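You operate a simulated robot arm through the tools that you are given. There is no shell and no other tool.

You are at the controls of a simulated robot arm. One attempt, no reset.

TASK
Put things in order on the moulds bench. At the end: the grey sleeve stands where the cream cloth stood; the blue tile from the moulds bench stands on top of the yellow roll; the green guide stands where the blue tile stood; the cream cloth is on the brown carton (marked "CAPS"); whatever was shut is shut again. Leave all else as you found it, and nothing knocked over.

It is judged by the outcome, as a careful person would: the job done as asked, and still so three seconds after it is handed in. It fails if anything else is knocked over, pushed out of place, dropped, spilled or broken. Lids that push on must go on centred and level and be pressed home; caps that screw on are set level and turned clockwise until they are tight. Flat cloth is picked up by pressing the open fingertips on it (5 to 10 N) and closing them slowly along it; thin cloth reads only 2 to 8 mm in the jaws.

THE ROBOT
A 6-joint arm with a two-finger parallel gripper, fixed in place. Base frame: the origin is at the foot of the arm, x ahead of it, y to its left, z up; the work surface is at about z = 850. Lengths are in mm, angles in rad, forces in N, time in s.
With the tool pointing down near the work surface it reaches from about 260 to 680 mm from the base axis. Its first joint turns from -1.152 to 1.152 rad. Payload 2.9 kg.
The TCP is the grasp point between the finger pads, 30 mm short of the fingertips. In the tool frame z runs along the fingers and y along their closing line. Largest opening 110 mm; finger width 20, thickness 10; the body of the gripper, 48 by 112 mm, starts 55 mm behind the TCP.
Orientation is told as [roll, pitch, yaw] about the base's x, y, z axes, in that order, counted from this pose: with the fingers straight down and closing along the base's y, the tool's x points along the base's -x, its y along +y and its z along -z.

THE INTERFACE
- The arm moves only by the tool drive_tool. Its argument "targets" is a list of rows, each a list of 7 numbers: the shift along the tool's x, y, z in m, then the turn, a rotation vector about the tool's x, y, z in rad, then the opening in per cent of the stroke, from 0 (shut) to 100 (fully open). In form: [[tx, ty, tz, ax, ay, az, jaw], ...]. A call has 1 to 20 rows; each row is the pose to reach, as a shift and turn from the pose commanded when the call began, along the tool's axes at that moment. Each row takes 0.2 s and may step no farther than 50 mm and 0.15 rad from the row before; otherwise, or with a gripper value out of range, the whole call is refused. Where a pose cannot be reached the arm comes as near as it can. A force on the tool above 40 N (or 10 N above the force at the start of the call, whichever is more), or a blocked arm, ends the call early, and 0.2 s more pass. The fingers move at their own pace (about 108 mm/s each) and stop on an object; they squeeze with about 34 N. The grip force told is the motor's: it shows also when the fingers shut on nothing. Time passes only in rows, and 0.2 s behind the last, so rows that repeat a pose let the fingers close. It gives the time, the measured TCP pose, the force on the tool (base axes), the opening and the grip force at its end, in the units of the frame above (readings bear some noise), with the torque about the TCP (base axes, N m) and any sound that the robot's microphone picked up.
- Cameras (640 x 400 px; columns grow to the right, rows downward): "scene" is fixed at [90.8, 447.6, 1384.2]; the picture's right is [-0.58, -0.81, 0.00], its down [-0.46, 0.33, -0.83] and it looks along [0.67, -0.48, -0.56] (base axes); focal length 310 px, centre (320, 200). "wrist" rides on the gripper at [72, 17, -103] in the tool frame; the picture's right is [-0.23, 0.97, 0.00], its down [-0.76, -0.18, -0.62] and it looks along [-0.61, -0.14, 0.78] (tool axes); focal length 222 px, centre (320, 200). There is no depth. A picture from a camera that has moved, and an enlarged one, comes with that camera's place and axes in the base frame and with its lens.
- camera(camera): a new picture of that camera. It takes no simulated time.
- enlarge(camera, box): a new picture of the part [left, top, right, bottom] of that camera's present view, enlarged. It takes no simulated time.
- hand_in(): hands the job in; it is judged then, once.

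Places have to be worked out from the pictures, the camera data and where the tool is seen. Open the gripper and draw the arm clear of the work before you hand the job in, unless the task says otherwise.

The tools are called after "Request:" as a command line: name --pt "numbers of a row" for each row, then --argument value for the rest, lists and objects as JSON in quotes. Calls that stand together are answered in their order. drive_tool: Moves the arm, as the interface text tells. Its arguments: {"type":"object","properties":{"targets":{"type":"array","items":{"type":"array","items":{"type":"number"}}}},"required":["targets"]} The other tools are called the same way: camera (camera) takes a picture; enlarge (camera, box) takes an enlarged picture of a part of a camera's view; hand_in () hands the job in.

At the start:

```text
time_s: 0.0
ee_pos: [452.4, 155.8, 1092.4]
tool_rot: [0.0, 0.0, 0.0]
ft_force: [0.4, 0.4, -0.2]
ft_torque: [-0.03, 0.01, -0.01]
opening: 110.2
grasp_force: 0.1
```

scene: 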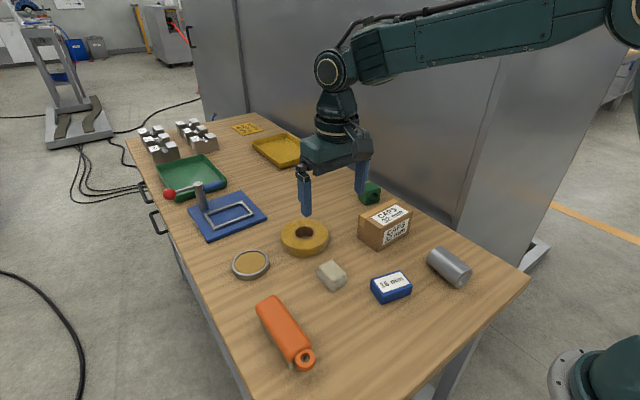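
wrist: 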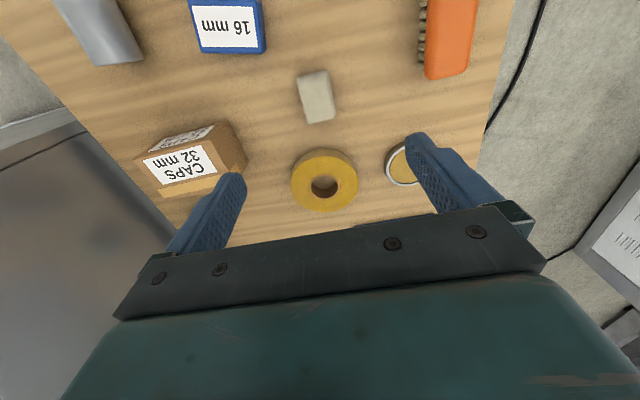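

I start by looking closer at the bench to identify each object before moving anything.

Request:
enlarge --camera "scene" --box '[220, 170, 480, 380]'

Request:
enlarge --camera "scene" --box '[120, 100, 400, 260]'

Request:
enlarge --camera "wrist" --box '[40, 0, 520, 250]'

```text
1.90 times, centred on (350, 275) of scene
camera zoom: at [90.8, 447.6, 1384.2], right [-0.58, -0.81, 0.0], down [-0.46, 0.33, -0.83], along [0.67, -0.48, -0.56], focal length 591 px, centre (263, 57)
```

zoom: 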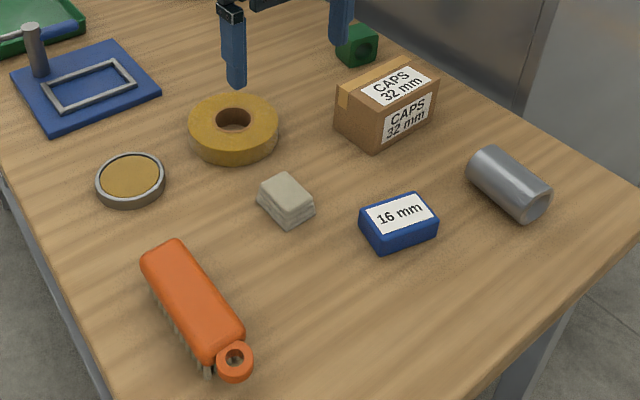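

```text
2.29 times, centred on (260, 180) of scene
camera zoom: at [90.8, 447.6, 1384.2], right [-0.58, -0.81, 0.0], down [-0.46, 0.33, -0.83], along [0.67, -0.48, -0.56], focal length 709 px, centre (457, 246)
```

zoom: 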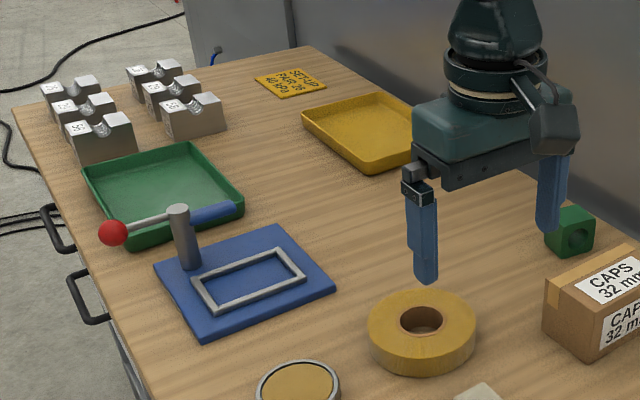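

```text
1.33 times, centred on (280, 125) of wrist
camera zoom: at [380.4, 172.4, 1196.3], right [0.23, 0.97, 0.0], down [0.76, -0.18, 0.62], along [0.61, -0.14, -0.78], focal length 296 px, centre (373, 300)
```

zoom: 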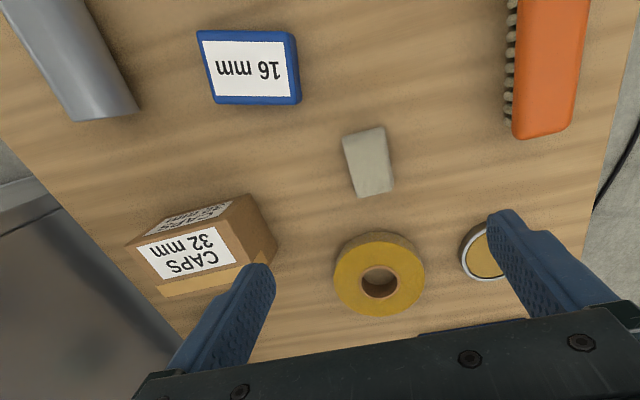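

The main items seem to be the tape roll, the small folded cloth, the blue "16 mm" block, the grey tube and the green cube with a hole. I zoom in on each one, and on the fixture, to rule out look-alikes.

Request:
enlarge --camera "scene" --box '[310, 240, 490, 320]'

Request:
enlarge --camera "scene" --box '[130, 140, 290, 240]'

Request:
enlarge --camera "scene" --box '[330, 160, 430, 260]'

Request:
enlarge --camera "scene" --box '[220, 200, 360, 300]'

```text
3.56 times, centred on (400, 280) of scene
camera zoom: at [90.8, 447.6, 1384.2], right [-0.58, -0.81, 0.0], down [-0.46, 0.33, -0.83], along [0.67, -0.48, -0.56], focal length 1102 px, centre (36, -84)
```

zoom: 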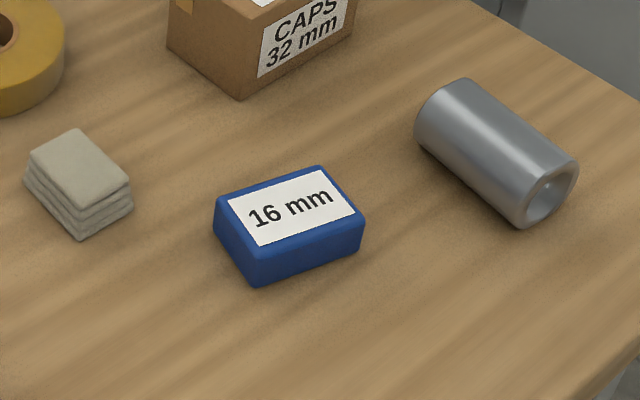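

```text
4.00 times, centred on (210, 190) of scene
camera zoom: at [90.8, 447.6, 1384.2], right [-0.58, -0.81, 0.0], down [-0.46, 0.33, -0.83], along [0.67, -0.48, -0.56], focal length 1240 px, centre (760, 240)
```

zoom: 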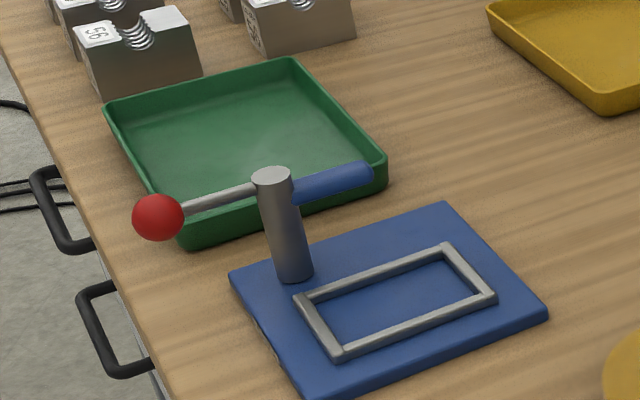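

```text
4.00 times, centred on (380, 210) of scene
camera zoom: at [90.8, 447.6, 1384.2], right [-0.58, -0.81, 0.0], down [-0.46, 0.33, -0.83], along [0.67, -0.48, -0.56], focal length 1240 px, centre (80, 160)
```

zoom: 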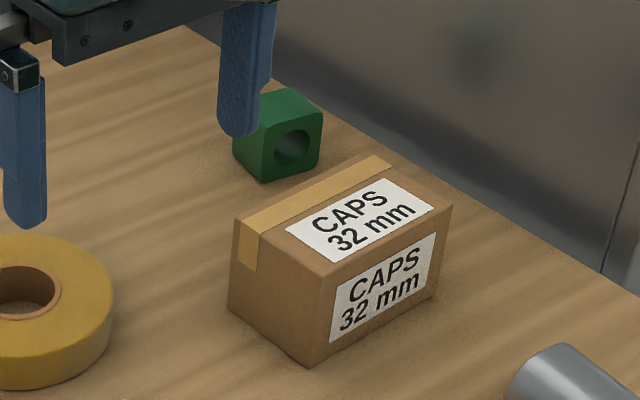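

```text
4.00 times, centred on (290, 250) of scene
camera zoom: at [90.8, 447.6, 1384.2], right [-0.58, -0.81, 0.0], down [-0.46, 0.33, -0.83], along [0.67, -0.48, -0.56], focal length 1240 px, centre (440, 0)
```

zoom: 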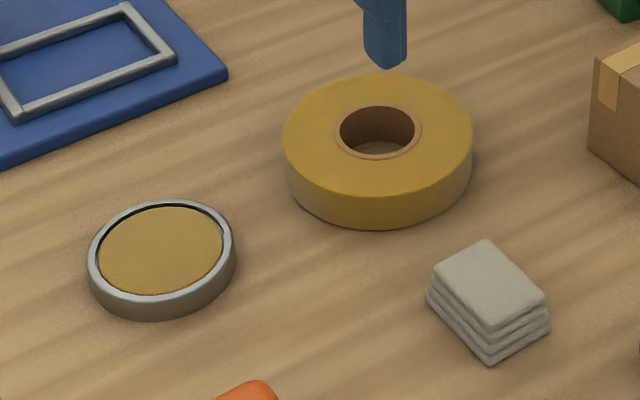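

The cloth is a folded stack, about 55 x 38 x 22 mm, near (460,149). From both cameras I put the tile near (363,68), the roll near (604,128) with its top at about 875, the sleeve lying near (323,-71) along x, the carton near (493,-46) and the guide near (649,-133). I move up high and take wrist views to refine these.

Request:
drive_tool --pt "0.03 -0.04 0 0 0 0 100" --pt "0.06 -0.08 0 0 0 0 100" --pt "0.09 -0.12 0 0 0 0 100" --pt "0.11 -0.155 0 0 0 0 100" --pt "0.11 -0.155 0 0 0 0 100"

Request:
camera --camera "wrist"

Request:
camera --camera "scene"

```text
time_s: 1.2
ee_pos: [342.5, 1.7, 1094.6]
tool_rot: [-0.001, 0.0, -0.002]
ft_force: [0.2, -0.4, -0.1]
ft_torque: [-0.03, -0.02, 0.02]
opening: 110.1
grasp_force: 0.1
```

```text
taken
camera wrist: at [269.6, 17.2, 1198.2], right [0.23, 0.97, 0.0], down [0.76, -0.18, 0.62], along [0.61, -0.14, -0.78], focal length 222 px, centre (320, 200)
```

wrist: 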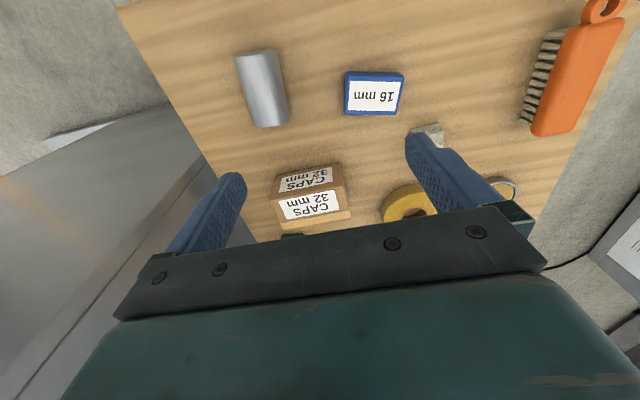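

```text
taken
```

scene: 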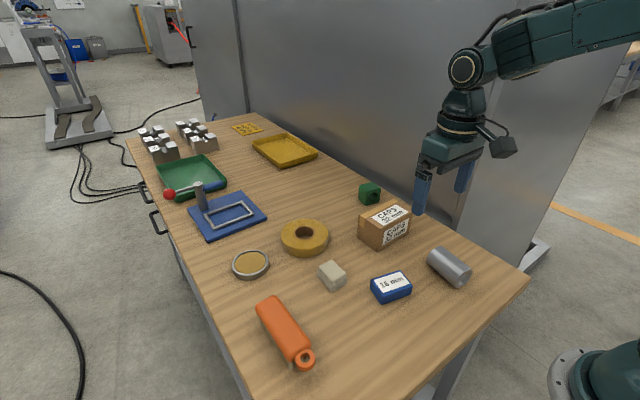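

The guide and carton are now clear in the scene view. I zoom in on both views to take measurements.

Request:
enlarge --camera "scene" --box '[340, 170, 440, 250]'

Request:
enlarge --camera "wrist" --box '[220, 30, 420, 155]'

Request:
enlarge --camera "wrist" --box '[240, 140, 400, 240]'

```text
5.00 times, centred on (390, 210) of scene
camera zoom: at [90.8, 447.6, 1384.2], right [-0.58, -0.81, 0.0], down [-0.46, 0.33, -0.83], along [0.67, -0.48, -0.56], focal length 1550 px, centre (-30, 150)
```

zoom: 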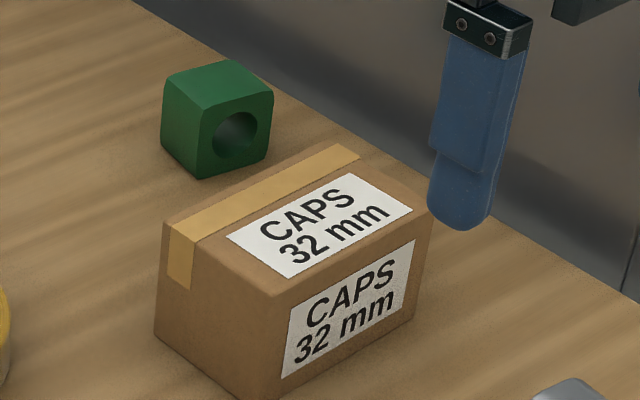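

```text
3.20 times, centred on (320, 92) of wrist
camera zoom: at [269.6, 17.2, 1198.2], right [0.23, 0.97, 0.0], down [0.76, -0.18, 0.62], along [0.61, -0.14, -0.78], focal length 711 px, centre (320, 544)
```

zoom: 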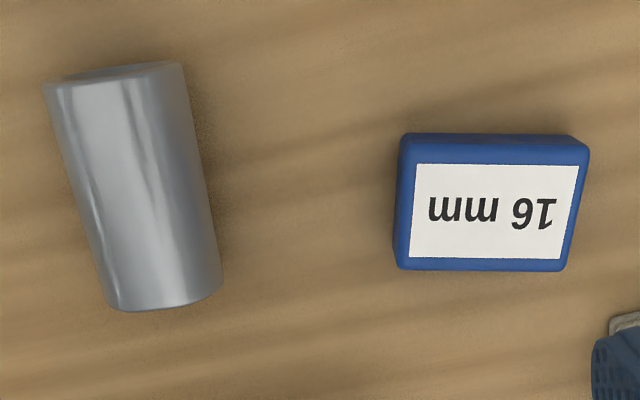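

```text
4.00 times, centred on (320, 190) of wrist
camera zoom: at [269.6, 17.2, 1198.2], right [0.23, 0.97, 0.0], down [0.76, -0.18, 0.62], along [0.61, -0.14, -0.78], focal length 888 px, centre (320, 240)
```

zoom: 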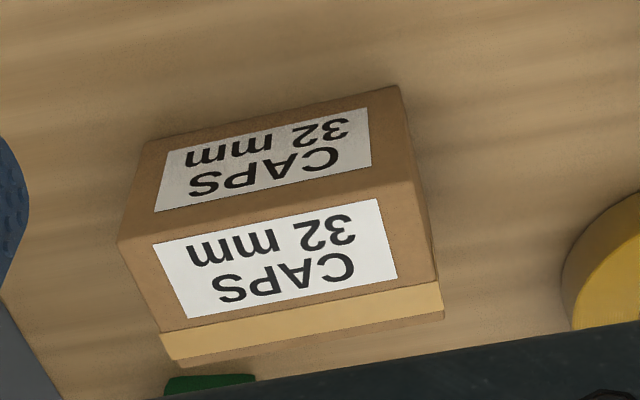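

Measurements, where both cameras agree: the cloth is at (460,150), 60x40, with its top at about 872. The carton covers x 466–536 and y -112..6, with its top at about 922. The tile is at (363,70) with yaw about -0.24, the sleeve axis at about (323,-73), and the guide at about (644,-132). Next I go above the cloth.

Request:
drive_tool --pt "-0.029 0.037 0 0 0 0 100" --pt "-0.058 0.074 0 0 0 0 100" --pt "-0.088 0.111 0 0 0 0 100" --pt "-0.1177 0.1488 0 0 0 0 100" --pt "-0.1177 0.1488 0.045 0 0 0 100" --pt "-0.1177 0.1488 0.09 0 0 0 100" --pt "-0.1177 0.1488 0.13 0 0 0 80" --pt "-0.1177 0.1488 0.13 0 0 0 80"

Request:
camera --camera "wrist"

Request:
enlarge --camera "scene" --box '[250, 190, 410, 300]'

```text
time_s: 3.0
ee_pos: [462.5, 150.2, 962.5]
tool_rot: [0.001, -0.002, 0.0]
ft_force: [-0.1, -0.8, 0.1]
ft_torque: [-0.02, 0.0, 0.0]
opening: 88.0
grasp_force: 0.0
```

```text
taken
camera wrist: at [390.1, 165.8, 1066.9], right [0.23, 0.97, 0.0], down [0.76, -0.18, 0.62], along [0.61, -0.14, -0.78], focal length 222 px, centre (320, 200)
```

wrist: 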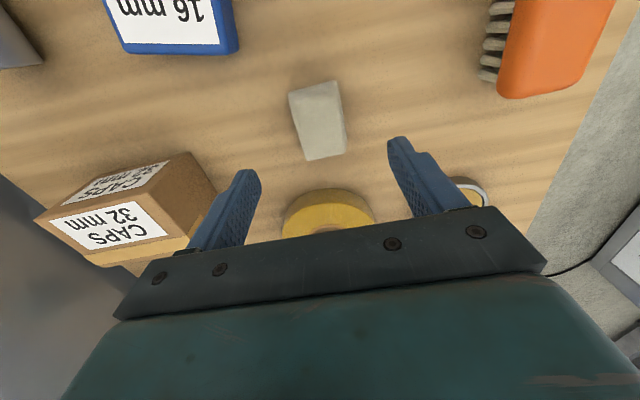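

```text
3.64 times, centred on (330, 245) of scene
camera zoom: at [90.8, 447.6, 1384.2], right [-0.58, -0.81, 0.0], down [-0.46, 0.33, -0.83], along [0.67, -0.48, -0.56], focal length 1128 px, centre (284, 36)
```

zoom: 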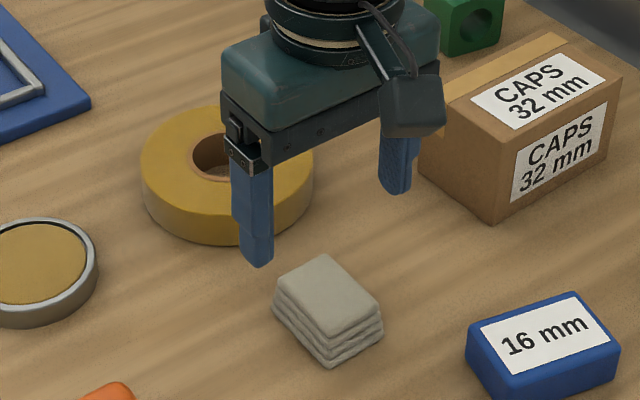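

The cloth centre is about (460,149) with a slight yaw of about -0.05, and the TCP is almost straight above it. I go down until the fingertips are about 4 mm above the bench and close gently on its 40 mm width.

Request:
drive_tool --pt "0.002 0 0.03 0 0 0.025 80" --pt "0.002 0 0.055 0 0 0.05 80" --pt "0.002 0 0.07 0 0 0.05 80" --pt "0.002 0 0.079 0 0 0.05 80" --pt "0.002 0 0.079 0 0 0.05 60" --pt "0.002 0 0.079 0 0 0.05 45" --pt "0.002 0 0.079 0 0 0.05 40"

Request:
camera --camera "wrist"

Request:
enlarge --camera "scene" --box '[270, 210, 390, 300]'

```text
time_s: 4.6
ee_pos: [457.7, 151.8, 882.6]
tool_rot: [0.0, 0.0, -0.05]
ft_force: [0.0, 0.0, 0.2]
ft_torque: [-0.03, -0.01, 0.01]
opening: 44.9
grasp_force: 1.2
```

```text
taken
camera wrist: at [386.8, 170.8, 987.5], right [0.28, 0.96, 0.0], down [0.75, -0.22, 0.62], along [0.6, -0.17, -0.78], focal length 222 px, centre (320, 200)
```

wrist: 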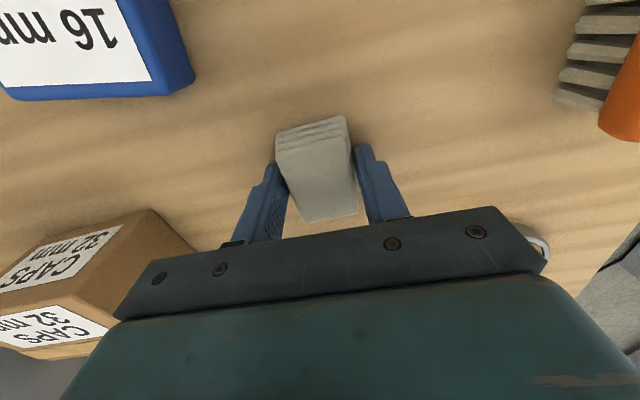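

```text
4.44 times, centred on (330, 255) of scene
camera zoom: at [90.8, 447.6, 1384.2], right [-0.58, -0.81, 0.0], down [-0.46, 0.33, -0.83], along [0.67, -0.48, -0.56], focal length 1378 px, centre (276, -44)
```

zoom: 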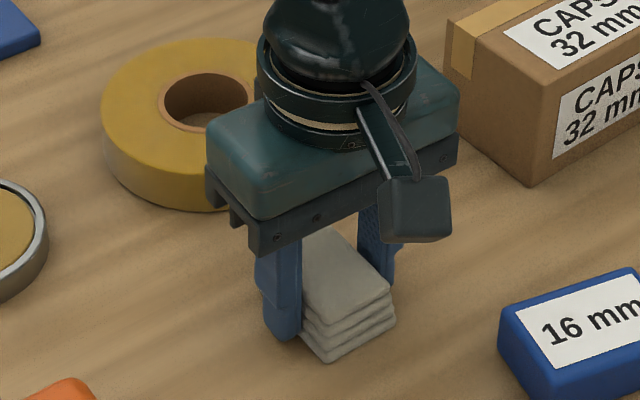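

The fingers straddle the cloth squarely, clear of the bench. I close the grip and check the opening before lifting.

Request:
drive_tool --pt "0 0 0 0 0 0 34" --pt "0 0 0 0 0 0 25" --pt "0 0 0 0 0 0 15" --pt "0 0 0 0 0 0 0" --pt "0 0 0 0 0 0 0"

Request:
camera --camera "wrist"

```text
time_s: 5.8
ee_pos: [458.4, 150.4, 883.2]
tool_rot: [-0.002, 0.0, -0.048]
ft_force: [-0.1, -0.5, -0.2]
ft_torque: [-0.02, 0.0, 0.03]
opening: 44.3
grasp_force: 33.9
```

```text
taken
camera wrist: at [386.9, 170.8, 987.6], right [0.28, 0.96, 0.0], down [0.75, -0.22, 0.62], along [0.6, -0.17, -0.78], focal length 222 px, centre (320, 200)
```

wrist: 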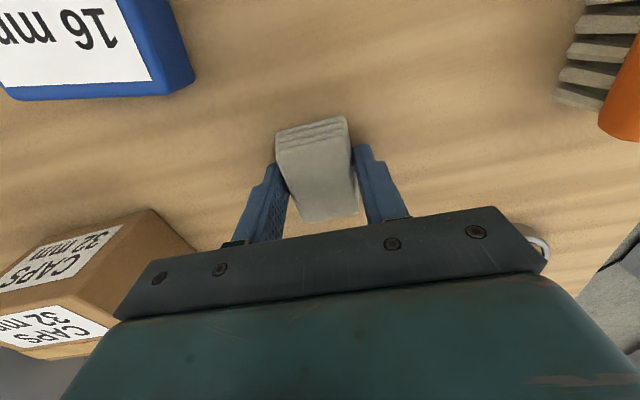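

The grip holds at 44 mm and 34 N, so the bundle is firm. I lift it 120 mm and carry it over the carton top at (501,-52).

Request:
drive_tool --pt "0 0 -0.02 0 0 0 0" --pt "0 0 -0.055 0 0 0 0" --pt "0 0 -0.09 0 0 0 0" --pt "0 0 -0.125 0 0 0 0" --pt "-0.0103 -0.04 -0.13 0 0 0 0" --pt "-0.0206 -0.08 -0.13 0 0 0 0" --pt "-0.0309 -0.12 -0.13 0 0 0 0" --pt "-0.0412 -0.16 -0.13 0 0 0 0" --pt "-0.0515 -0.1997 -0.13 0 0 0 0" --pt "-0.0515 -0.1997 -0.13 0 0 0 0"

Request:
camera --camera "wrist"

Request:
enlarge --camera "scene" --box '[310, 120, 450, 260]'

```text
time_s: 8.0
ee_pos: [501.0, -53.5, 1010.9]
tool_rot: [0.0, -0.001, -0.049]
ft_force: [-1.0, 0.1, -1.0]
ft_torque: [0.0, 0.01, -0.02]
opening: 43.9
grasp_force: 33.8
```

```text
taken
camera wrist: at [430.1, -33.6, 1115.4], right [0.28, 0.96, 0.0], down [0.75, -0.22, 0.62], along [0.6, -0.17, -0.78], focal length 222 px, centre (320, 200)
```

wrist: 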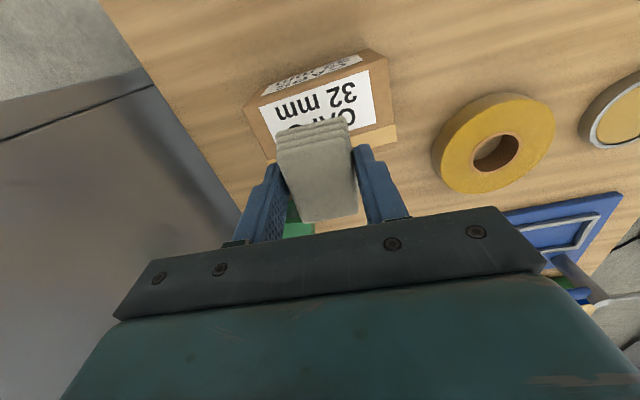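

```text
2.86 times, centred on (380, 190) of scene
camera zoom: at [90.8, 447.6, 1384.2], right [-0.59, -0.81, 0.0], down [-0.46, 0.33, -0.83], along [0.67, -0.48, -0.56], focal length 886 px, centre (149, 229)
```

zoom: 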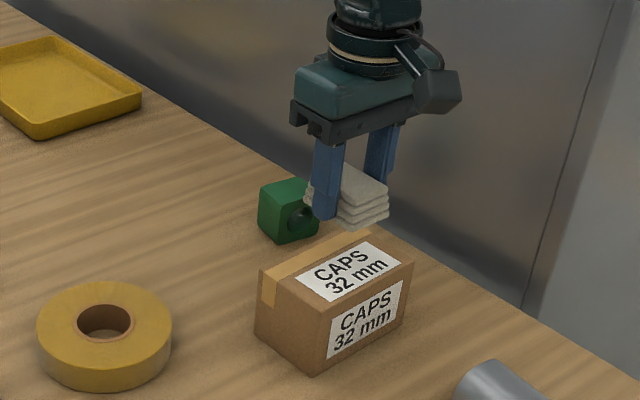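

The cloth is held level above the middle of the carton. I lower it to just above the top, which I estimate at 922, so contact should come with the TCP at about 955.

Request:
drive_tool --pt "0 0 0.025 0 0 0 0" --pt "0 0 0.042 0 0 0 0" --pt "0 0 0.05 0 0 0 0" --pt "0 0 0.05 0 0 0 0"

Request:
enlarge --camera "scene" --box '[330, 160, 450, 260]'

Request:
camera --camera "wrist"

```text
time_s: 9.0
ee_pos: [499.8, -54.1, 963.1]
tool_rot: [0.0, -0.001, -0.052]
ft_force: [0.5, 0.2, 0.4]
ft_torque: [-0.02, -0.01, -0.02]
opening: 44.1
grasp_force: 33.9
```

```text
4.00 times, centred on (390, 210) of scene
camera zoom: at [90.8, 447.6, 1384.2], right [-0.58, -0.81, 0.0], down [-0.46, 0.33, -0.83], along [0.67, -0.48, -0.56], focal length 1240 px, centre (40, 160)
```

zoom: 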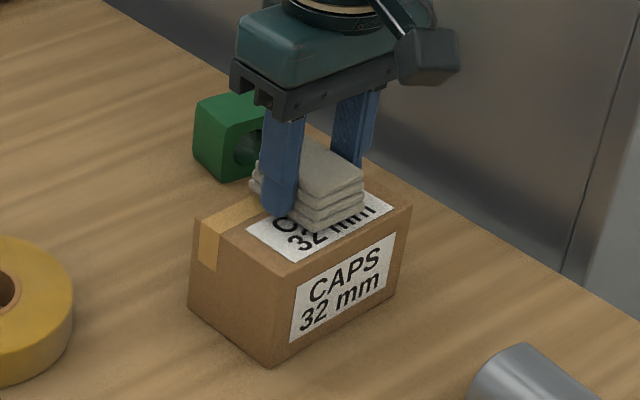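

```text
taken
camera wrist: at [429.0, -32.7, 1067.2], right [0.28, 0.96, 0.0], down [0.75, -0.22, 0.62], along [0.6, -0.17, -0.78], focal length 222 px, centre (320, 200)
```

wrist: 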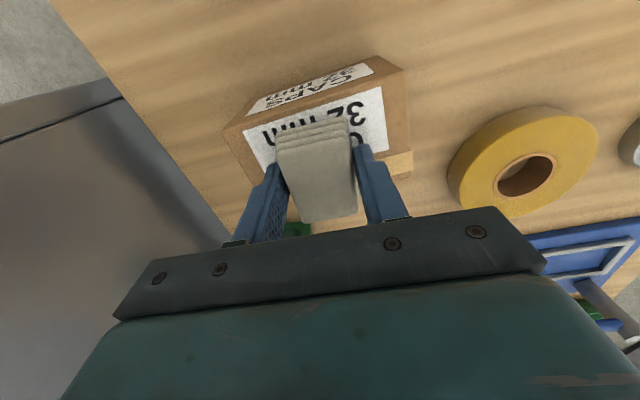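

I check that the cloth sits centred over the carton before the final lowering.

Request:
enlarge --camera "wrist" --box '[210, 40, 430, 240]'

Request:
enlarge --camera "scene" --box '[370, 180, 440, 230]'

```text
2.00 times, centred on (320, 140) of wrist
camera zoom: at [429.0, -32.7, 1067.2], right [0.28, 0.96, 0.0], down [0.75, -0.22, 0.62], along [0.6, -0.17, -0.78], focal length 444 px, centre (320, 320)
```

zoom: 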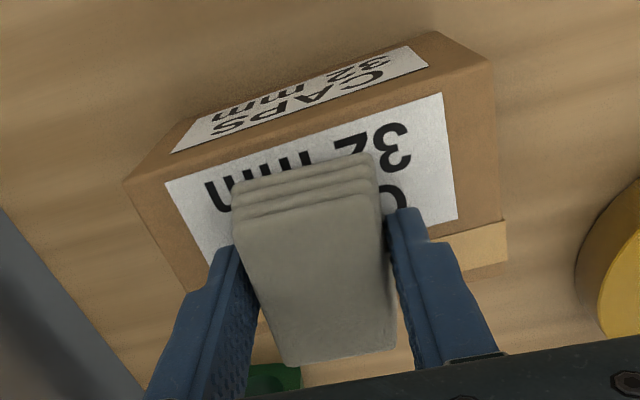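

```text
8.00 times, centred on (405, 205) of scene
camera zoom: at [90.8, 447.6, 1384.2], right [-0.58, -0.81, 0.0], down [-0.46, 0.33, -0.83], along [0.67, -0.48, -0.56], focal length 2481 px, centre (-360, 160)
```

zoom: 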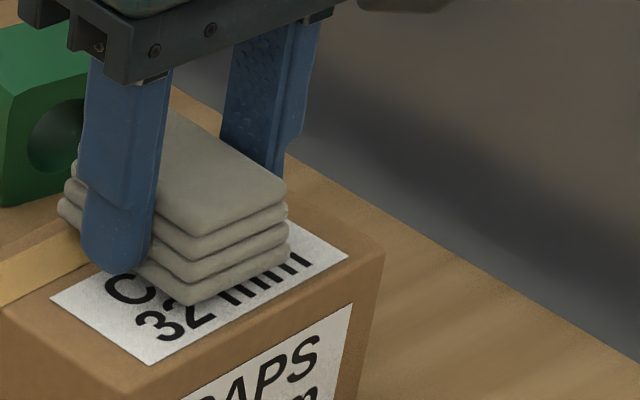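

The cloth spans x of about 475–537 and the carton top about 464–534, so I shift it 6 mm back towards the base. Then I lower it in small steps and watch the force.

Request:
drive_tool --pt "0.003 0 0 0 0 0 0" --pt "0.006 0 0 0 0 0 0" --pt "0.006 0 0.003 0 0 0 0" --pt "0.006 0 0.005 0 0 0 0" --pt "0.006 0 0.0065 0 0 0 0"

Request:
enlarge --camera "scene" --box '[370, 180, 440, 230]'

```text
time_s: 10.2
ee_pos: [493.1, -51.8, 958.2]
tool_rot: [0.001, -0.002, -0.049]
ft_force: [-5.9, 1.0, 20.3]
ft_torque: [-0.02, 0.33, 0.04]
opening: 43.9
grasp_force: 34.0
```

```text
8.00 times, centred on (405, 205) of scene
camera zoom: at [90.3, 447.7, 1384.2], right [-0.58, -0.81, 0.0], down [-0.46, 0.33, -0.83], along [0.67, -0.48, -0.56], focal length 2481 px, centre (-360, 160)
```

zoom: 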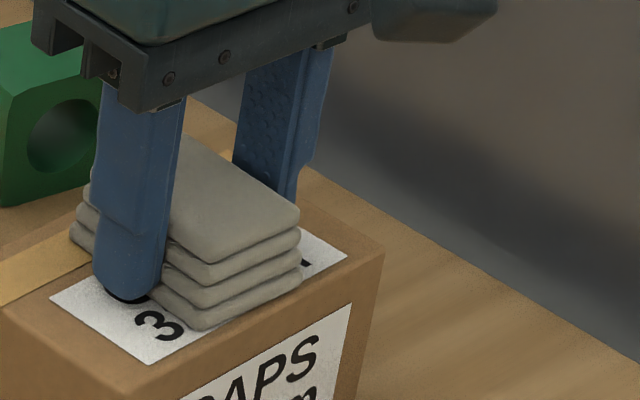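

Contact at 20 N: the cloth rests on the carton and the carton has not shifted. I ease up by about 1.5 mm to relieve the force, then open slowly and rise.

Request:
drive_tool --pt "0 0 -0.001 0 0 0 0" --pt "0 0 -0.0015 0 0 0 0" --pt "0 0 -0.0015 0 0 0 0"

```text
time_s: 11.0
ee_pos: [493.8, -52.6, 957.7]
tool_rot: [0.001, 0.0, -0.051]
ft_force: [-2.8, 0.8, 13.0]
ft_torque: [-0.01, 0.06, 0.03]
opening: 43.9
grasp_force: 34.1
```

It still presses with 13 N. I ease up a bit more and then open.

Request:
drive_tool --pt "0 0 -0.001 0 0 0 0" --pt "0 0 -0.0018 0 0 0 0" --pt "0 0 -0.0018 0 0 0 0"

```text
time_s: 11.8
ee_pos: [493.2, -51.9, 960.0]
tool_rot: [0.001, 0.002, -0.051]
ft_force: [0.0, 0.3, 0.2]
ft_torque: [-0.02, -0.01, -0.04]
opening: 44.1
grasp_force: 33.6
```

The force is about zero, so the cloth is within a millimetre of the carton top. I release it slowly and retreat straight up.

Request:
drive_tool --pt "0 0 0.0005 0 0 0 0" --pt "0 0 0.0005 0 0 0 41" --pt "0 0 0.0005 0 0 0 45" --pt "0 0 0.0005 0 0 0 55" --pt "0 0 0.0005 0 0 0 70" --pt "0 0 0.0005 0 0 0 75" --pt "0 0 -0.03 0 0 0 75" --pt "0 0 -0.07 0 0 0 75" --pt "0 0 -0.11 0 0 0 75" --pt "0 0 -0.13 0 0 0 100"

Request:
enlarge --camera "scene" --box '[330, 160, 450, 260]'

Request:
camera --camera "wrist"

```text
time_s: 14.0
ee_pos: [493.7, -51.8, 1090.9]
tool_rot: [-0.001, 0.0, -0.051]
ft_force: [-0.3, -0.5, 0.7]
ft_torque: [0.01, 0.0, 0.01]
opening: 109.9
grasp_force: 0.1
```

```text
4.00 times, centred on (390, 210) of scene
camera zoom: at [90.8, 447.6, 1384.2], right [-0.58, -0.81, 0.0], down [-0.46, 0.33, -0.83], along [0.67, -0.48, -0.56], focal length 1240 px, centre (40, 160)
```

zoom: 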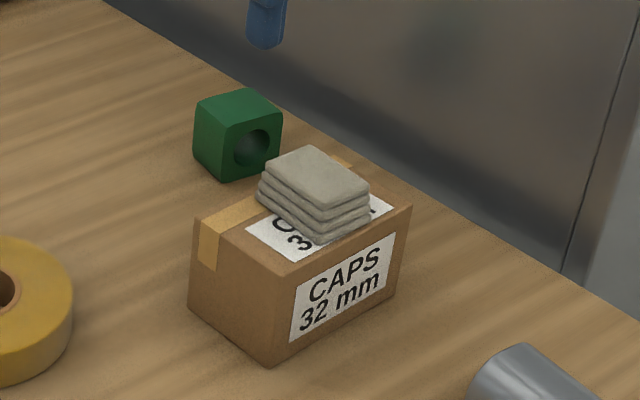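

```text
taken
camera wrist: at [422.3, -31.8, 1195.7], right [0.28, 0.96, 0.0], down [0.75, -0.22, 0.62], along [0.6, -0.17, -0.78], focal length 222 px, centre (320, 200)
```

wrist: 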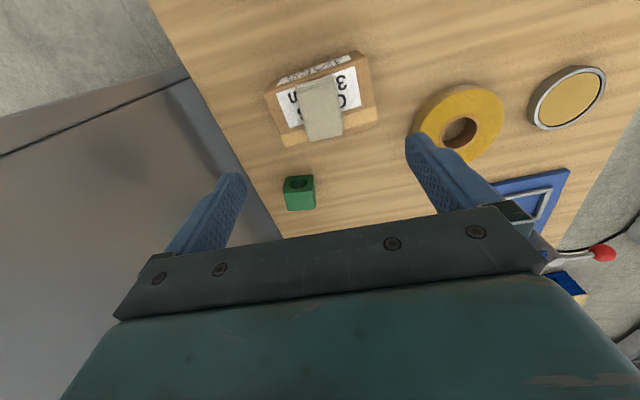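

The cloth is on the carton. Something blue shows at the right edge of the wrist view, so I check it, and I zoom in on the guide too.

Request:
enlarge --camera "wrist" --box '[480, 160, 640, 320]'

Request:
enlarge --camera "wrist" --box '[250, 40, 410, 230]'

```text
2.50 times, centred on (560, 240) of wrist
camera zoom: at [422.3, -31.8, 1195.7], right [0.28, 0.96, 0.0], down [0.75, -0.22, 0.62], along [0.6, -0.17, -0.78], focal length 555 px, centre (-280, 100)
```

zoom: 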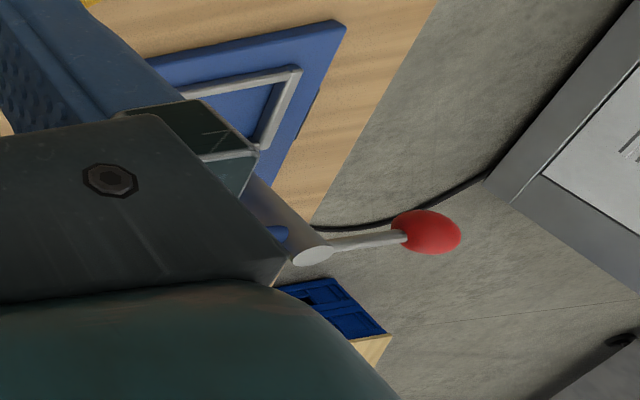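

```text
2.11 times, centred on (330, 135) of wrist
camera zoom: at [422.3, -31.8, 1195.7], right [0.28, 0.96, 0.0], down [0.75, -0.22, 0.62], along [0.6, -0.17, -0.78], focal length 468 px, centre (299, 337)
```

zoom: 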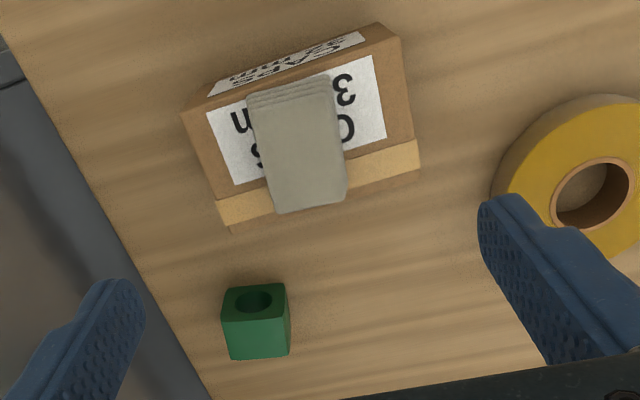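

That blue thing is far off in the background, out of reach and not on this bench. I refine the guide to about (645,-132) with yaw about -0.17. Next is the sleeve, so I move above it and look again.

Request:
drive_tool --pt "0.0425 -0.0074 0 0 0 0.02 100" --pt "0.085 -0.0148 0 0 0 0.04 100" --pt "0.1275 -0.0222 0 0 0 0.06 100" --pt "0.1697 -0.0295 0 0 0 0.06 100" --pt "0.1697 -0.0295 0.04 0 0 0.06 90" --pt "0.1697 -0.0295 0.08 0 0 0.06 80" --pt "0.1697 -0.0295 0.11 0 0 0.06 80" --pt "0.1697 -0.0295 0.11 0 0 0.06 80"

Request:
camera --camera "wrist"

Request:
enlarge --camera "scene" --box '[380, 190, 520, 310]'

```text
time_s: 15.8
ee_pos: [321.4, -72.4, 978.9]
tool_rot: [0.0, -0.001, -0.111]
ft_force: [-0.3, 0.2, 0.4]
ft_torque: [0.01, 0.0, 0.03]
opening: 88.0
grasp_force: 0.1
```

```text
taken
camera wrist: at [252.1, -48.5, 1083.3], right [0.33, 0.94, 0.0], down [0.74, -0.26, 0.62], along [0.59, -0.21, -0.78], focal length 222 px, centre (320, 200)
```

wrist: 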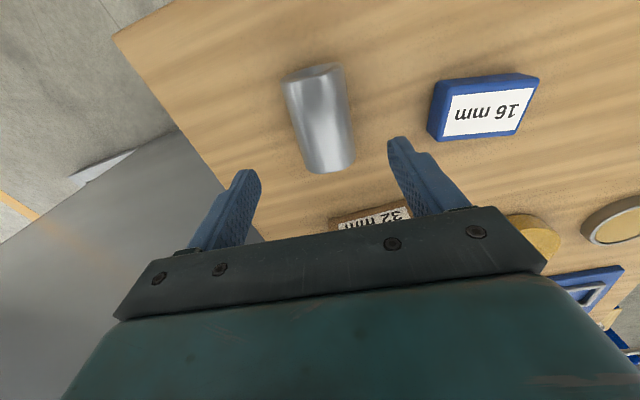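

```text
3.33 times, centred on (450, 250) of scene
camera zoom: at [90.8, 447.6, 1384.2], right [-0.58, -0.81, 0.0], down [-0.46, 0.33, -0.83], along [0.67, -0.48, -0.56], focal length 1034 px, centre (-113, 33)
```

zoom: 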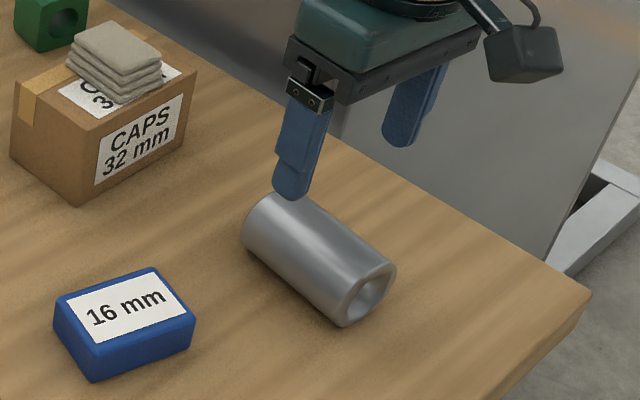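

I zoom in on the sleeve to pin down its axis line and yaw.

Request:
enlarge --camera "wrist" --box '[240, 40, 400, 200]'

```text
2.50 times, centred on (320, 120) of wrist
camera zoom: at [252.1, -48.5, 1083.3], right [0.33, 0.94, 0.0], down [0.74, -0.26, 0.62], along [0.59, -0.21, -0.78], focal length 555 px, centre (320, 400)
```

zoom: 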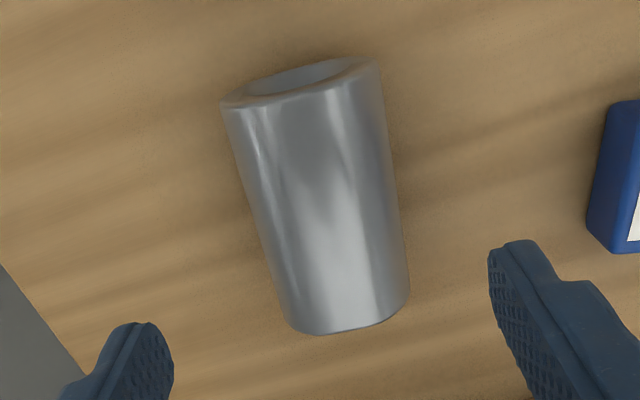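

The sleeve centre is about (324.5,-70.7), with yaw -0.116 and a diameter of about 52. The tool yaw already matches, so I shift 3 mm and go down to straddle it.

Request:
drive_tool --pt "-0.0027 0.0028 0.03 0 0 0.005 80" --pt "-0.0027 0.0028 0.06 0 0 0.005 80" --pt "-0.0027 0.0028 0.08 0 0 0.005 80" --pt "-0.0027 0.0028 0.092 0 0 0.005 80" --pt "-0.0027 0.0028 0.0955 0 0 0.005 80" --pt "-0.0027 0.0028 0.0955 0 0 0.005 80"

Request:
camera --camera "wrist"

Request:
enlarge --camera "scene" --box '[380, 190, 520, 310]'

```text
time_s: 17.2
ee_pos: [325.8, -70.7, 884.6]
tool_rot: [0.001, 0.002, -0.114]
ft_force: [0.4, -0.3, 0.1]
ft_torque: [-0.01, 0.02, -0.01]
opening: 88.0
grasp_force: 0.1
```

```text
taken
camera wrist: at [255.5, -46.2, 989.0], right [0.34, 0.94, 0.0], down [0.74, -0.26, 0.62], along [0.59, -0.21, -0.78], focal length 222 px, centre (320, 200)
```

wrist: 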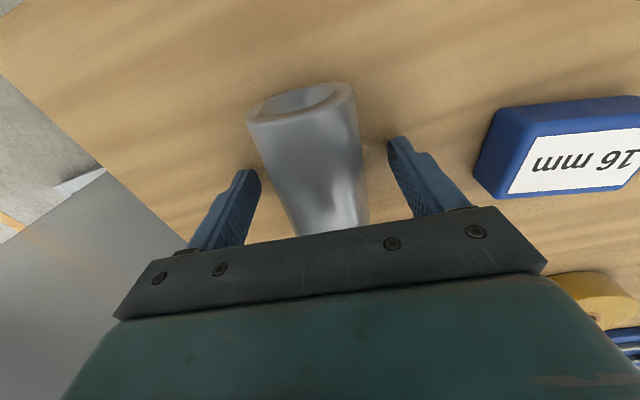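

```text
3.33 times, centred on (450, 250) of scene
camera zoom: at [90.8, 447.6, 1384.2], right [-0.58, -0.81, 0.0], down [-0.46, 0.33, -0.83], along [0.67, -0.48, -0.56], focal length 1034 px, centre (-113, 33)
```

zoom: 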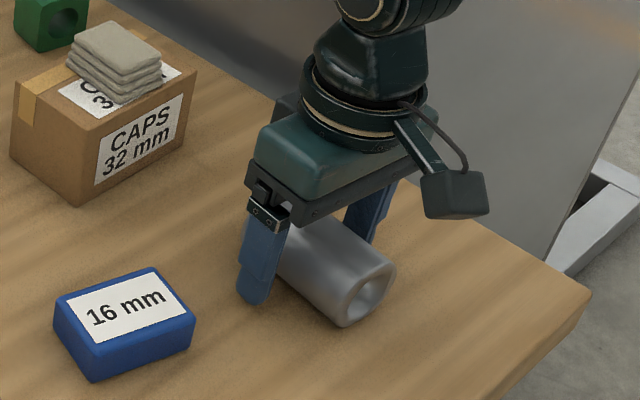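

The fingers straddle the sleeve with even gaps. I close slowly until the grip is firm.

Request:
drive_tool --pt "0 0 0 0 0 0 65" --pt "0 0 0 0 0 0 55" --pt "0 0 0 0 0 0 50" --pt "0 0 0 0 0 0 45" --pt "0 0 0 0 0 0 30" --pt "0 0 0 0 0 0 0" --pt "0 0 0 0 0 0 0"

Request:
camera --camera "wrist"

```text
time_s: 18.8
ee_pos: [325.8, -71.2, 885.6]
tool_rot: [0.0, -0.001, -0.116]
ft_force: [0.1, 0.4, 0.3]
ft_torque: [0.01, 0.02, -0.04]
opening: 52.9
grasp_force: 34.1
```

```text
taken
camera wrist: at [255.4, -46.3, 989.2], right [0.34, 0.94, 0.0], down [0.74, -0.26, 0.62], along [0.59, -0.21, -0.78], focal length 222 px, centre (320, 200)
```

wrist: 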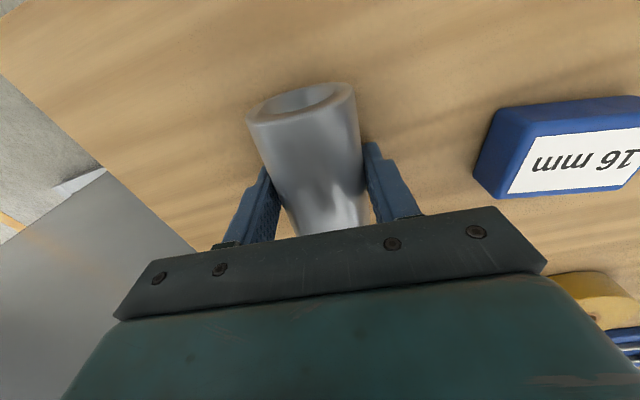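

The sleeve is held at 52.9 mm. I lift it 100 mm, check the load, and carry it to the cloth's old place at (460,150), keeping the same orientation.

Request:
drive_tool --pt "0 0 -0.02 0 0 0 0" --pt "0 0 -0.05 0 0 0 0" --pt "0 0 -0.08 0 0 0 0" --pt "0 0 -0.1 0 0 0 0" --pt "-0.0181 0.0392 -0.1 0 0 0 0" --pt "-0.0362 0.0783 -0.1 0 0 0 0" --pt "-0.0544 0.1175 -0.1 0 0 0 0" --pt "-0.0725 0.1567 -0.1 0 0 0 0" --pt "-0.0906 0.1958 -0.1 0 0 0 0" --pt "-0.1087 0.235 -0.1 0 0 0 0" --pt "-0.1087 0.235 -0.1 0 0 0 0"

Request:
camera --camera "wrist"

Request:
enlarge --camera "scene" --box '[240, 150, 420, 300]'

```text
time_s: 21.2
ee_pos: [459.1, 153.5, 985.8]
tool_rot: [-0.001, 0.0, -0.114]
ft_force: [-0.3, 0.3, -1.6]
ft_torque: [0.0, -0.04, -0.01]
opening: 52.8
grasp_force: 34.3
```

```text
taken
camera wrist: at [389.1, 177.6, 1091.4], right [0.34, 0.94, 0.0], down [0.74, -0.26, 0.62], along [0.59, -0.21, -0.78], focal length 222 px, centre (320, 200)
```

wrist: 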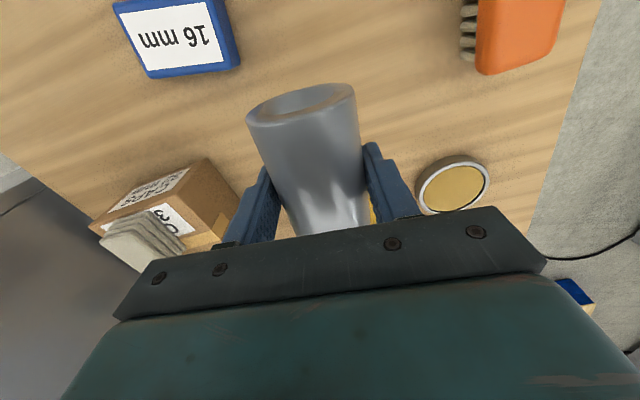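

```text
2.67 times, centred on (330, 225) of scene
camera zoom: at [90.8, 447.7, 1384.2], right [-0.58, -0.81, 0.0], down [-0.46, 0.33, -0.83], along [0.67, -0.48, -0.56], focal length 827 px, centre (293, 133)
```

zoom: 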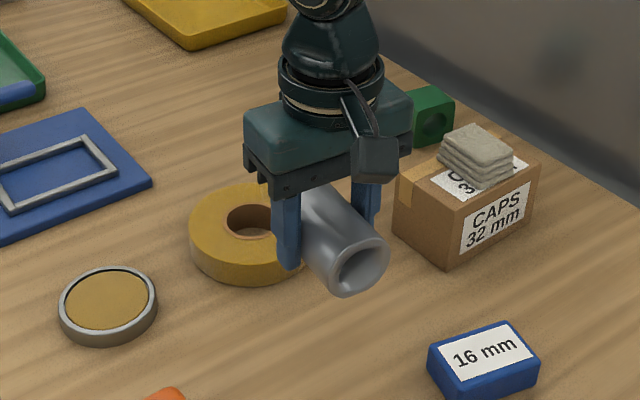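

The sleeve arrived about 3 mm too far in +y. I correct that and lower it to just above the bench, stopping 2 mm short of the grasp height.

Request:
drive_tool --pt "-0.0023 -0.0028 0.03 0 0 0 0" --pt "-0.0023 -0.0028 0.06 0 0 0 0" --pt "-0.0023 -0.0028 0.085 0 0 0 0" --pt "-0.0023 -0.0028 0.096 0 0 0 0" --pt "-0.0023 -0.0028 0.098 0 0 0 0" --pt "-0.0023 -0.0028 0.098 0 0 0 0"

Request:
camera --camera "wrist"

Request:
enlarge --camera "scene" --box '[270, 210, 390, 310]'

```text
time_s: 22.6
ee_pos: [462.7, 147.7, 887.9]
tool_rot: [0.002, 0.001, -0.114]
ft_force: [0.3, -0.2, -0.7]
ft_torque: [-0.02, -0.02, -0.01]
opening: 52.8
grasp_force: 34.1
```

```text
taken
camera wrist: at [392.7, 171.9, 991.0], right [0.34, 0.94, 0.0], down [0.74, -0.26, 0.62], along [0.59, -0.21, -0.78], focal length 222 px, centre (320, 200)
```

wrist: 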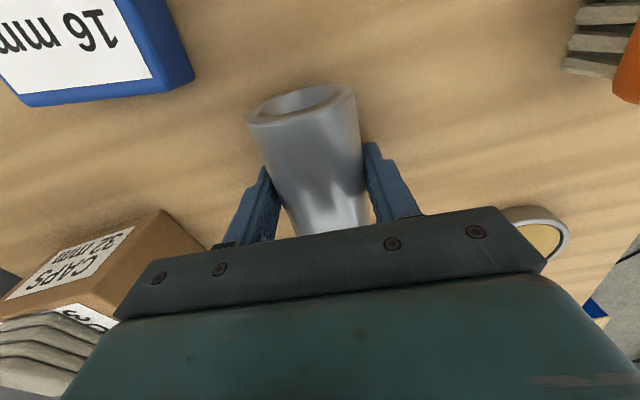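

```text
4.00 times, centred on (330, 260) of scene
camera zoom: at [90.8, 447.6, 1384.2], right [-0.58, -0.81, 0.0], down [-0.46, 0.33, -0.83], along [0.67, -0.48, -0.56], focal length 1240 px, centre (280, -40)
```

zoom: 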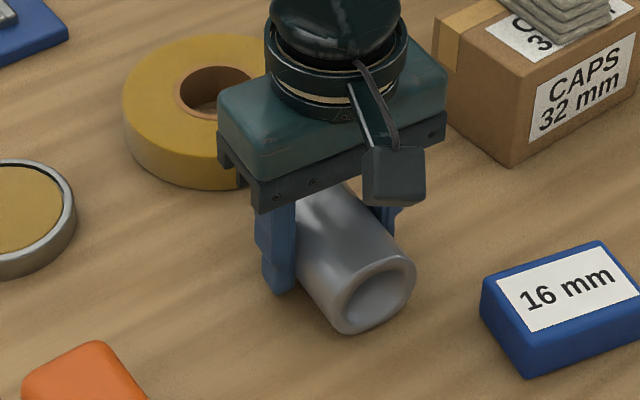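

The TCP is at about (462.5,147), so I nudge it +2.5 mm in y while still in the air. Then I lower in 1 mm steps until I feel contact.

Request:
drive_tool --pt "0.0013 0.0024 0 0 0 0 0" --pt "0.0013 0.0024 0 0 0 0 0" --pt "0.0013 0.0024 0.001 0 0 0 0" --pt "0.0013 0.0024 0.002 0 0 0 0" --pt "0.0013 0.0024 0.002 0 0 0 0"

```text
time_s: 23.8
ee_pos: [461.1, 150.8, 884.8]
tool_rot: [0.001, 0.0, -0.115]
ft_force: [-3.6, -1.3, 7.1]
ft_torque: [-0.08, 0.12, 0.0]
opening: 52.9
grasp_force: 34.4
```

Contact at 7 N. I ease 0.6 mm and open in stages, so the fingers stop the sleeve from rolling while it settles.

Request:
drive_tool --pt "0 0 -0.0006 0 0 0 0" --pt "0 0 -0.0006 0 0 0 0" --pt "0 0 -0.0006 0 0 0 49" --pt "0 0 -0.0006 0 0 0 50" --pt "0 0 -0.0006 0 0 0 52" --pt "0 0 -0.0006 0 0 0 54" --pt "0 0 -0.0006 0 0 0 56" --pt "0 0 -0.0006 0 0 0 56" --pt "0 0 -0.0006 0 0 0 56"

Request:
camera --camera "wrist"

Request:
enlarge --camera "scene" --box '[270, 210, 390, 310]'

```text
time_s: 25.8
ee_pos: [461.9, 150.2, 885.6]
tool_rot: [0.0, 0.0, -0.117]
ft_force: [1.0, 0.2, -0.6]
ft_torque: [0.0, 0.02, 0.0]
opening: 61.7
grasp_force: 0.3
```

```text
taken
camera wrist: at [391.9, 174.8, 989.3], right [0.34, 0.94, 0.0], down [0.74, -0.26, 0.62], along [0.59, -0.21, -0.78], focal length 222 px, centre (320, 200)
```

wrist: 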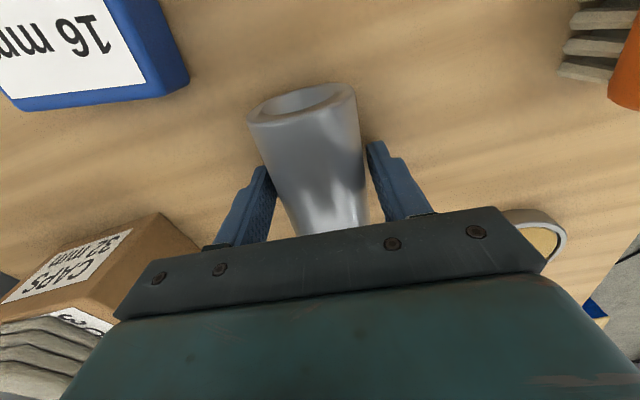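

```text
4.00 times, centred on (330, 260) of scene
camera zoom: at [90.8, 447.6, 1384.2], right [-0.58, -0.81, 0.0], down [-0.46, 0.33, -0.83], along [0.67, -0.48, -0.56], focal length 1240 px, centre (280, -40)
```

zoom: 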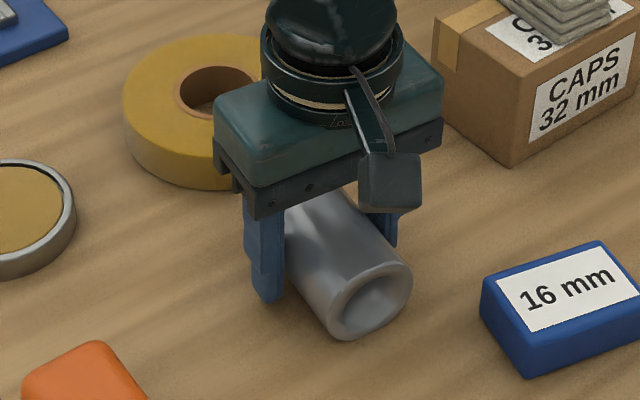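

The sleeve stays still between the open fingers. I open further, wait, and rise straight up.

Request:
drive_tool --pt "0 0 0 0 0 0 65" --pt "0 0 0 0 0 0 75" --pt "0 0 0 0 0 0 80" --pt "0 0 0 0 0 0 80" --pt "0 0 -0.02 0 0 0 80" --pt "0 0 -0.05 0 0 0 80" --pt "0 0 -0.09 0 0 0 80" --pt "0 0 -0.13 0 0 0 90" --pt "0 0 -0.16 0 0 0 100"

Request:
camera --camera "wrist"

Request:
camera --camera "scene"

```text
time_s: 27.8
ee_pos: [461.5, 152.0, 1047.0]
tool_rot: [-0.002, 0.001, -0.116]
ft_force: [-0.8, 0.0, -0.6]
ft_torque: [0.0, 0.02, 0.01]
opening: 110.1
grasp_force: 0.1
```

```text
taken
camera wrist: at [392.0, 176.3, 1150.6], right [0.34, 0.94, 0.0], down [0.74, -0.26, 0.62], along [0.59, -0.21, -0.78], focal length 222 px, centre (320, 200)
```

wrist: 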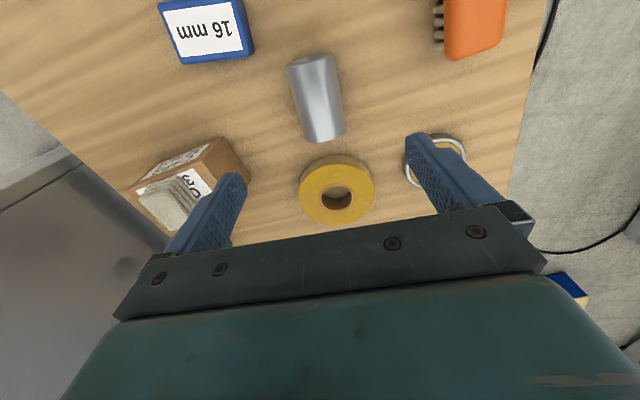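

```text
taken
```

scene: 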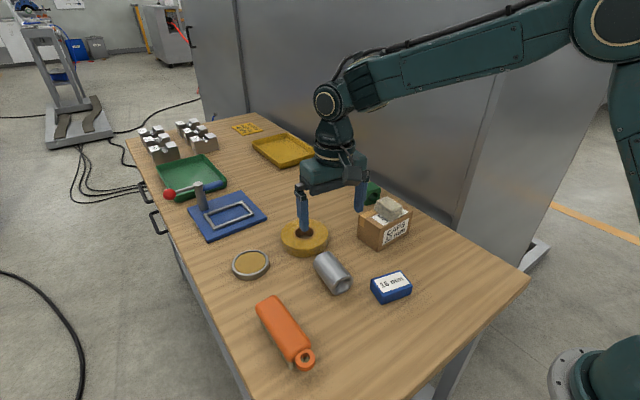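

The sleeve's centre is at about (461,150), exactly where the cloth stood. Now I refine the roll centre and top height for the tile placement.

Request:
enlarge --camera "wrist" --box '[270, 130, 410, 240]'

Request:
enlarge --camera "wrist" --box '[140, 0, 280, 80]'

```text
3.64 times, centred on (340, 185) of wrist
camera zoom: at [392.0, 176.3, 1150.6], right [0.34, 0.94, 0.0], down [0.74, -0.26, 0.62], along [0.59, -0.21, -0.78], focal length 808 px, centre (247, 254)
```

zoom: 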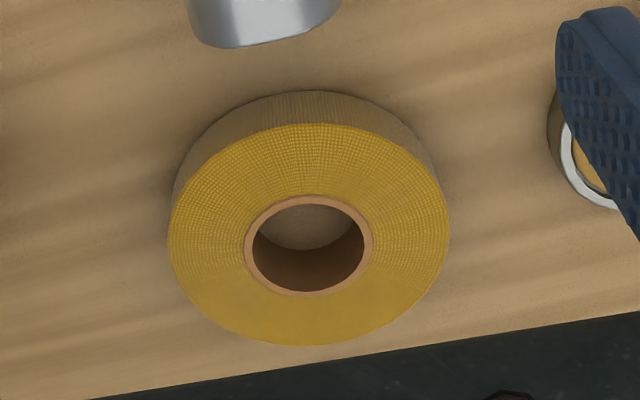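

```text
4.57 times, centred on (210, 40) of wrist
camera zoom: at [392.0, 176.3, 1150.6], right [0.34, 0.94, 0.0], down [0.74, -0.26, 0.62], along [0.59, -0.21, -0.78], focal length 1015 px, centre (823, 931)
```

zoom: 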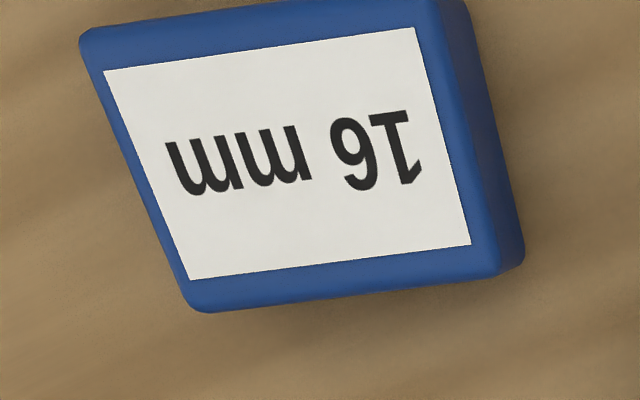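

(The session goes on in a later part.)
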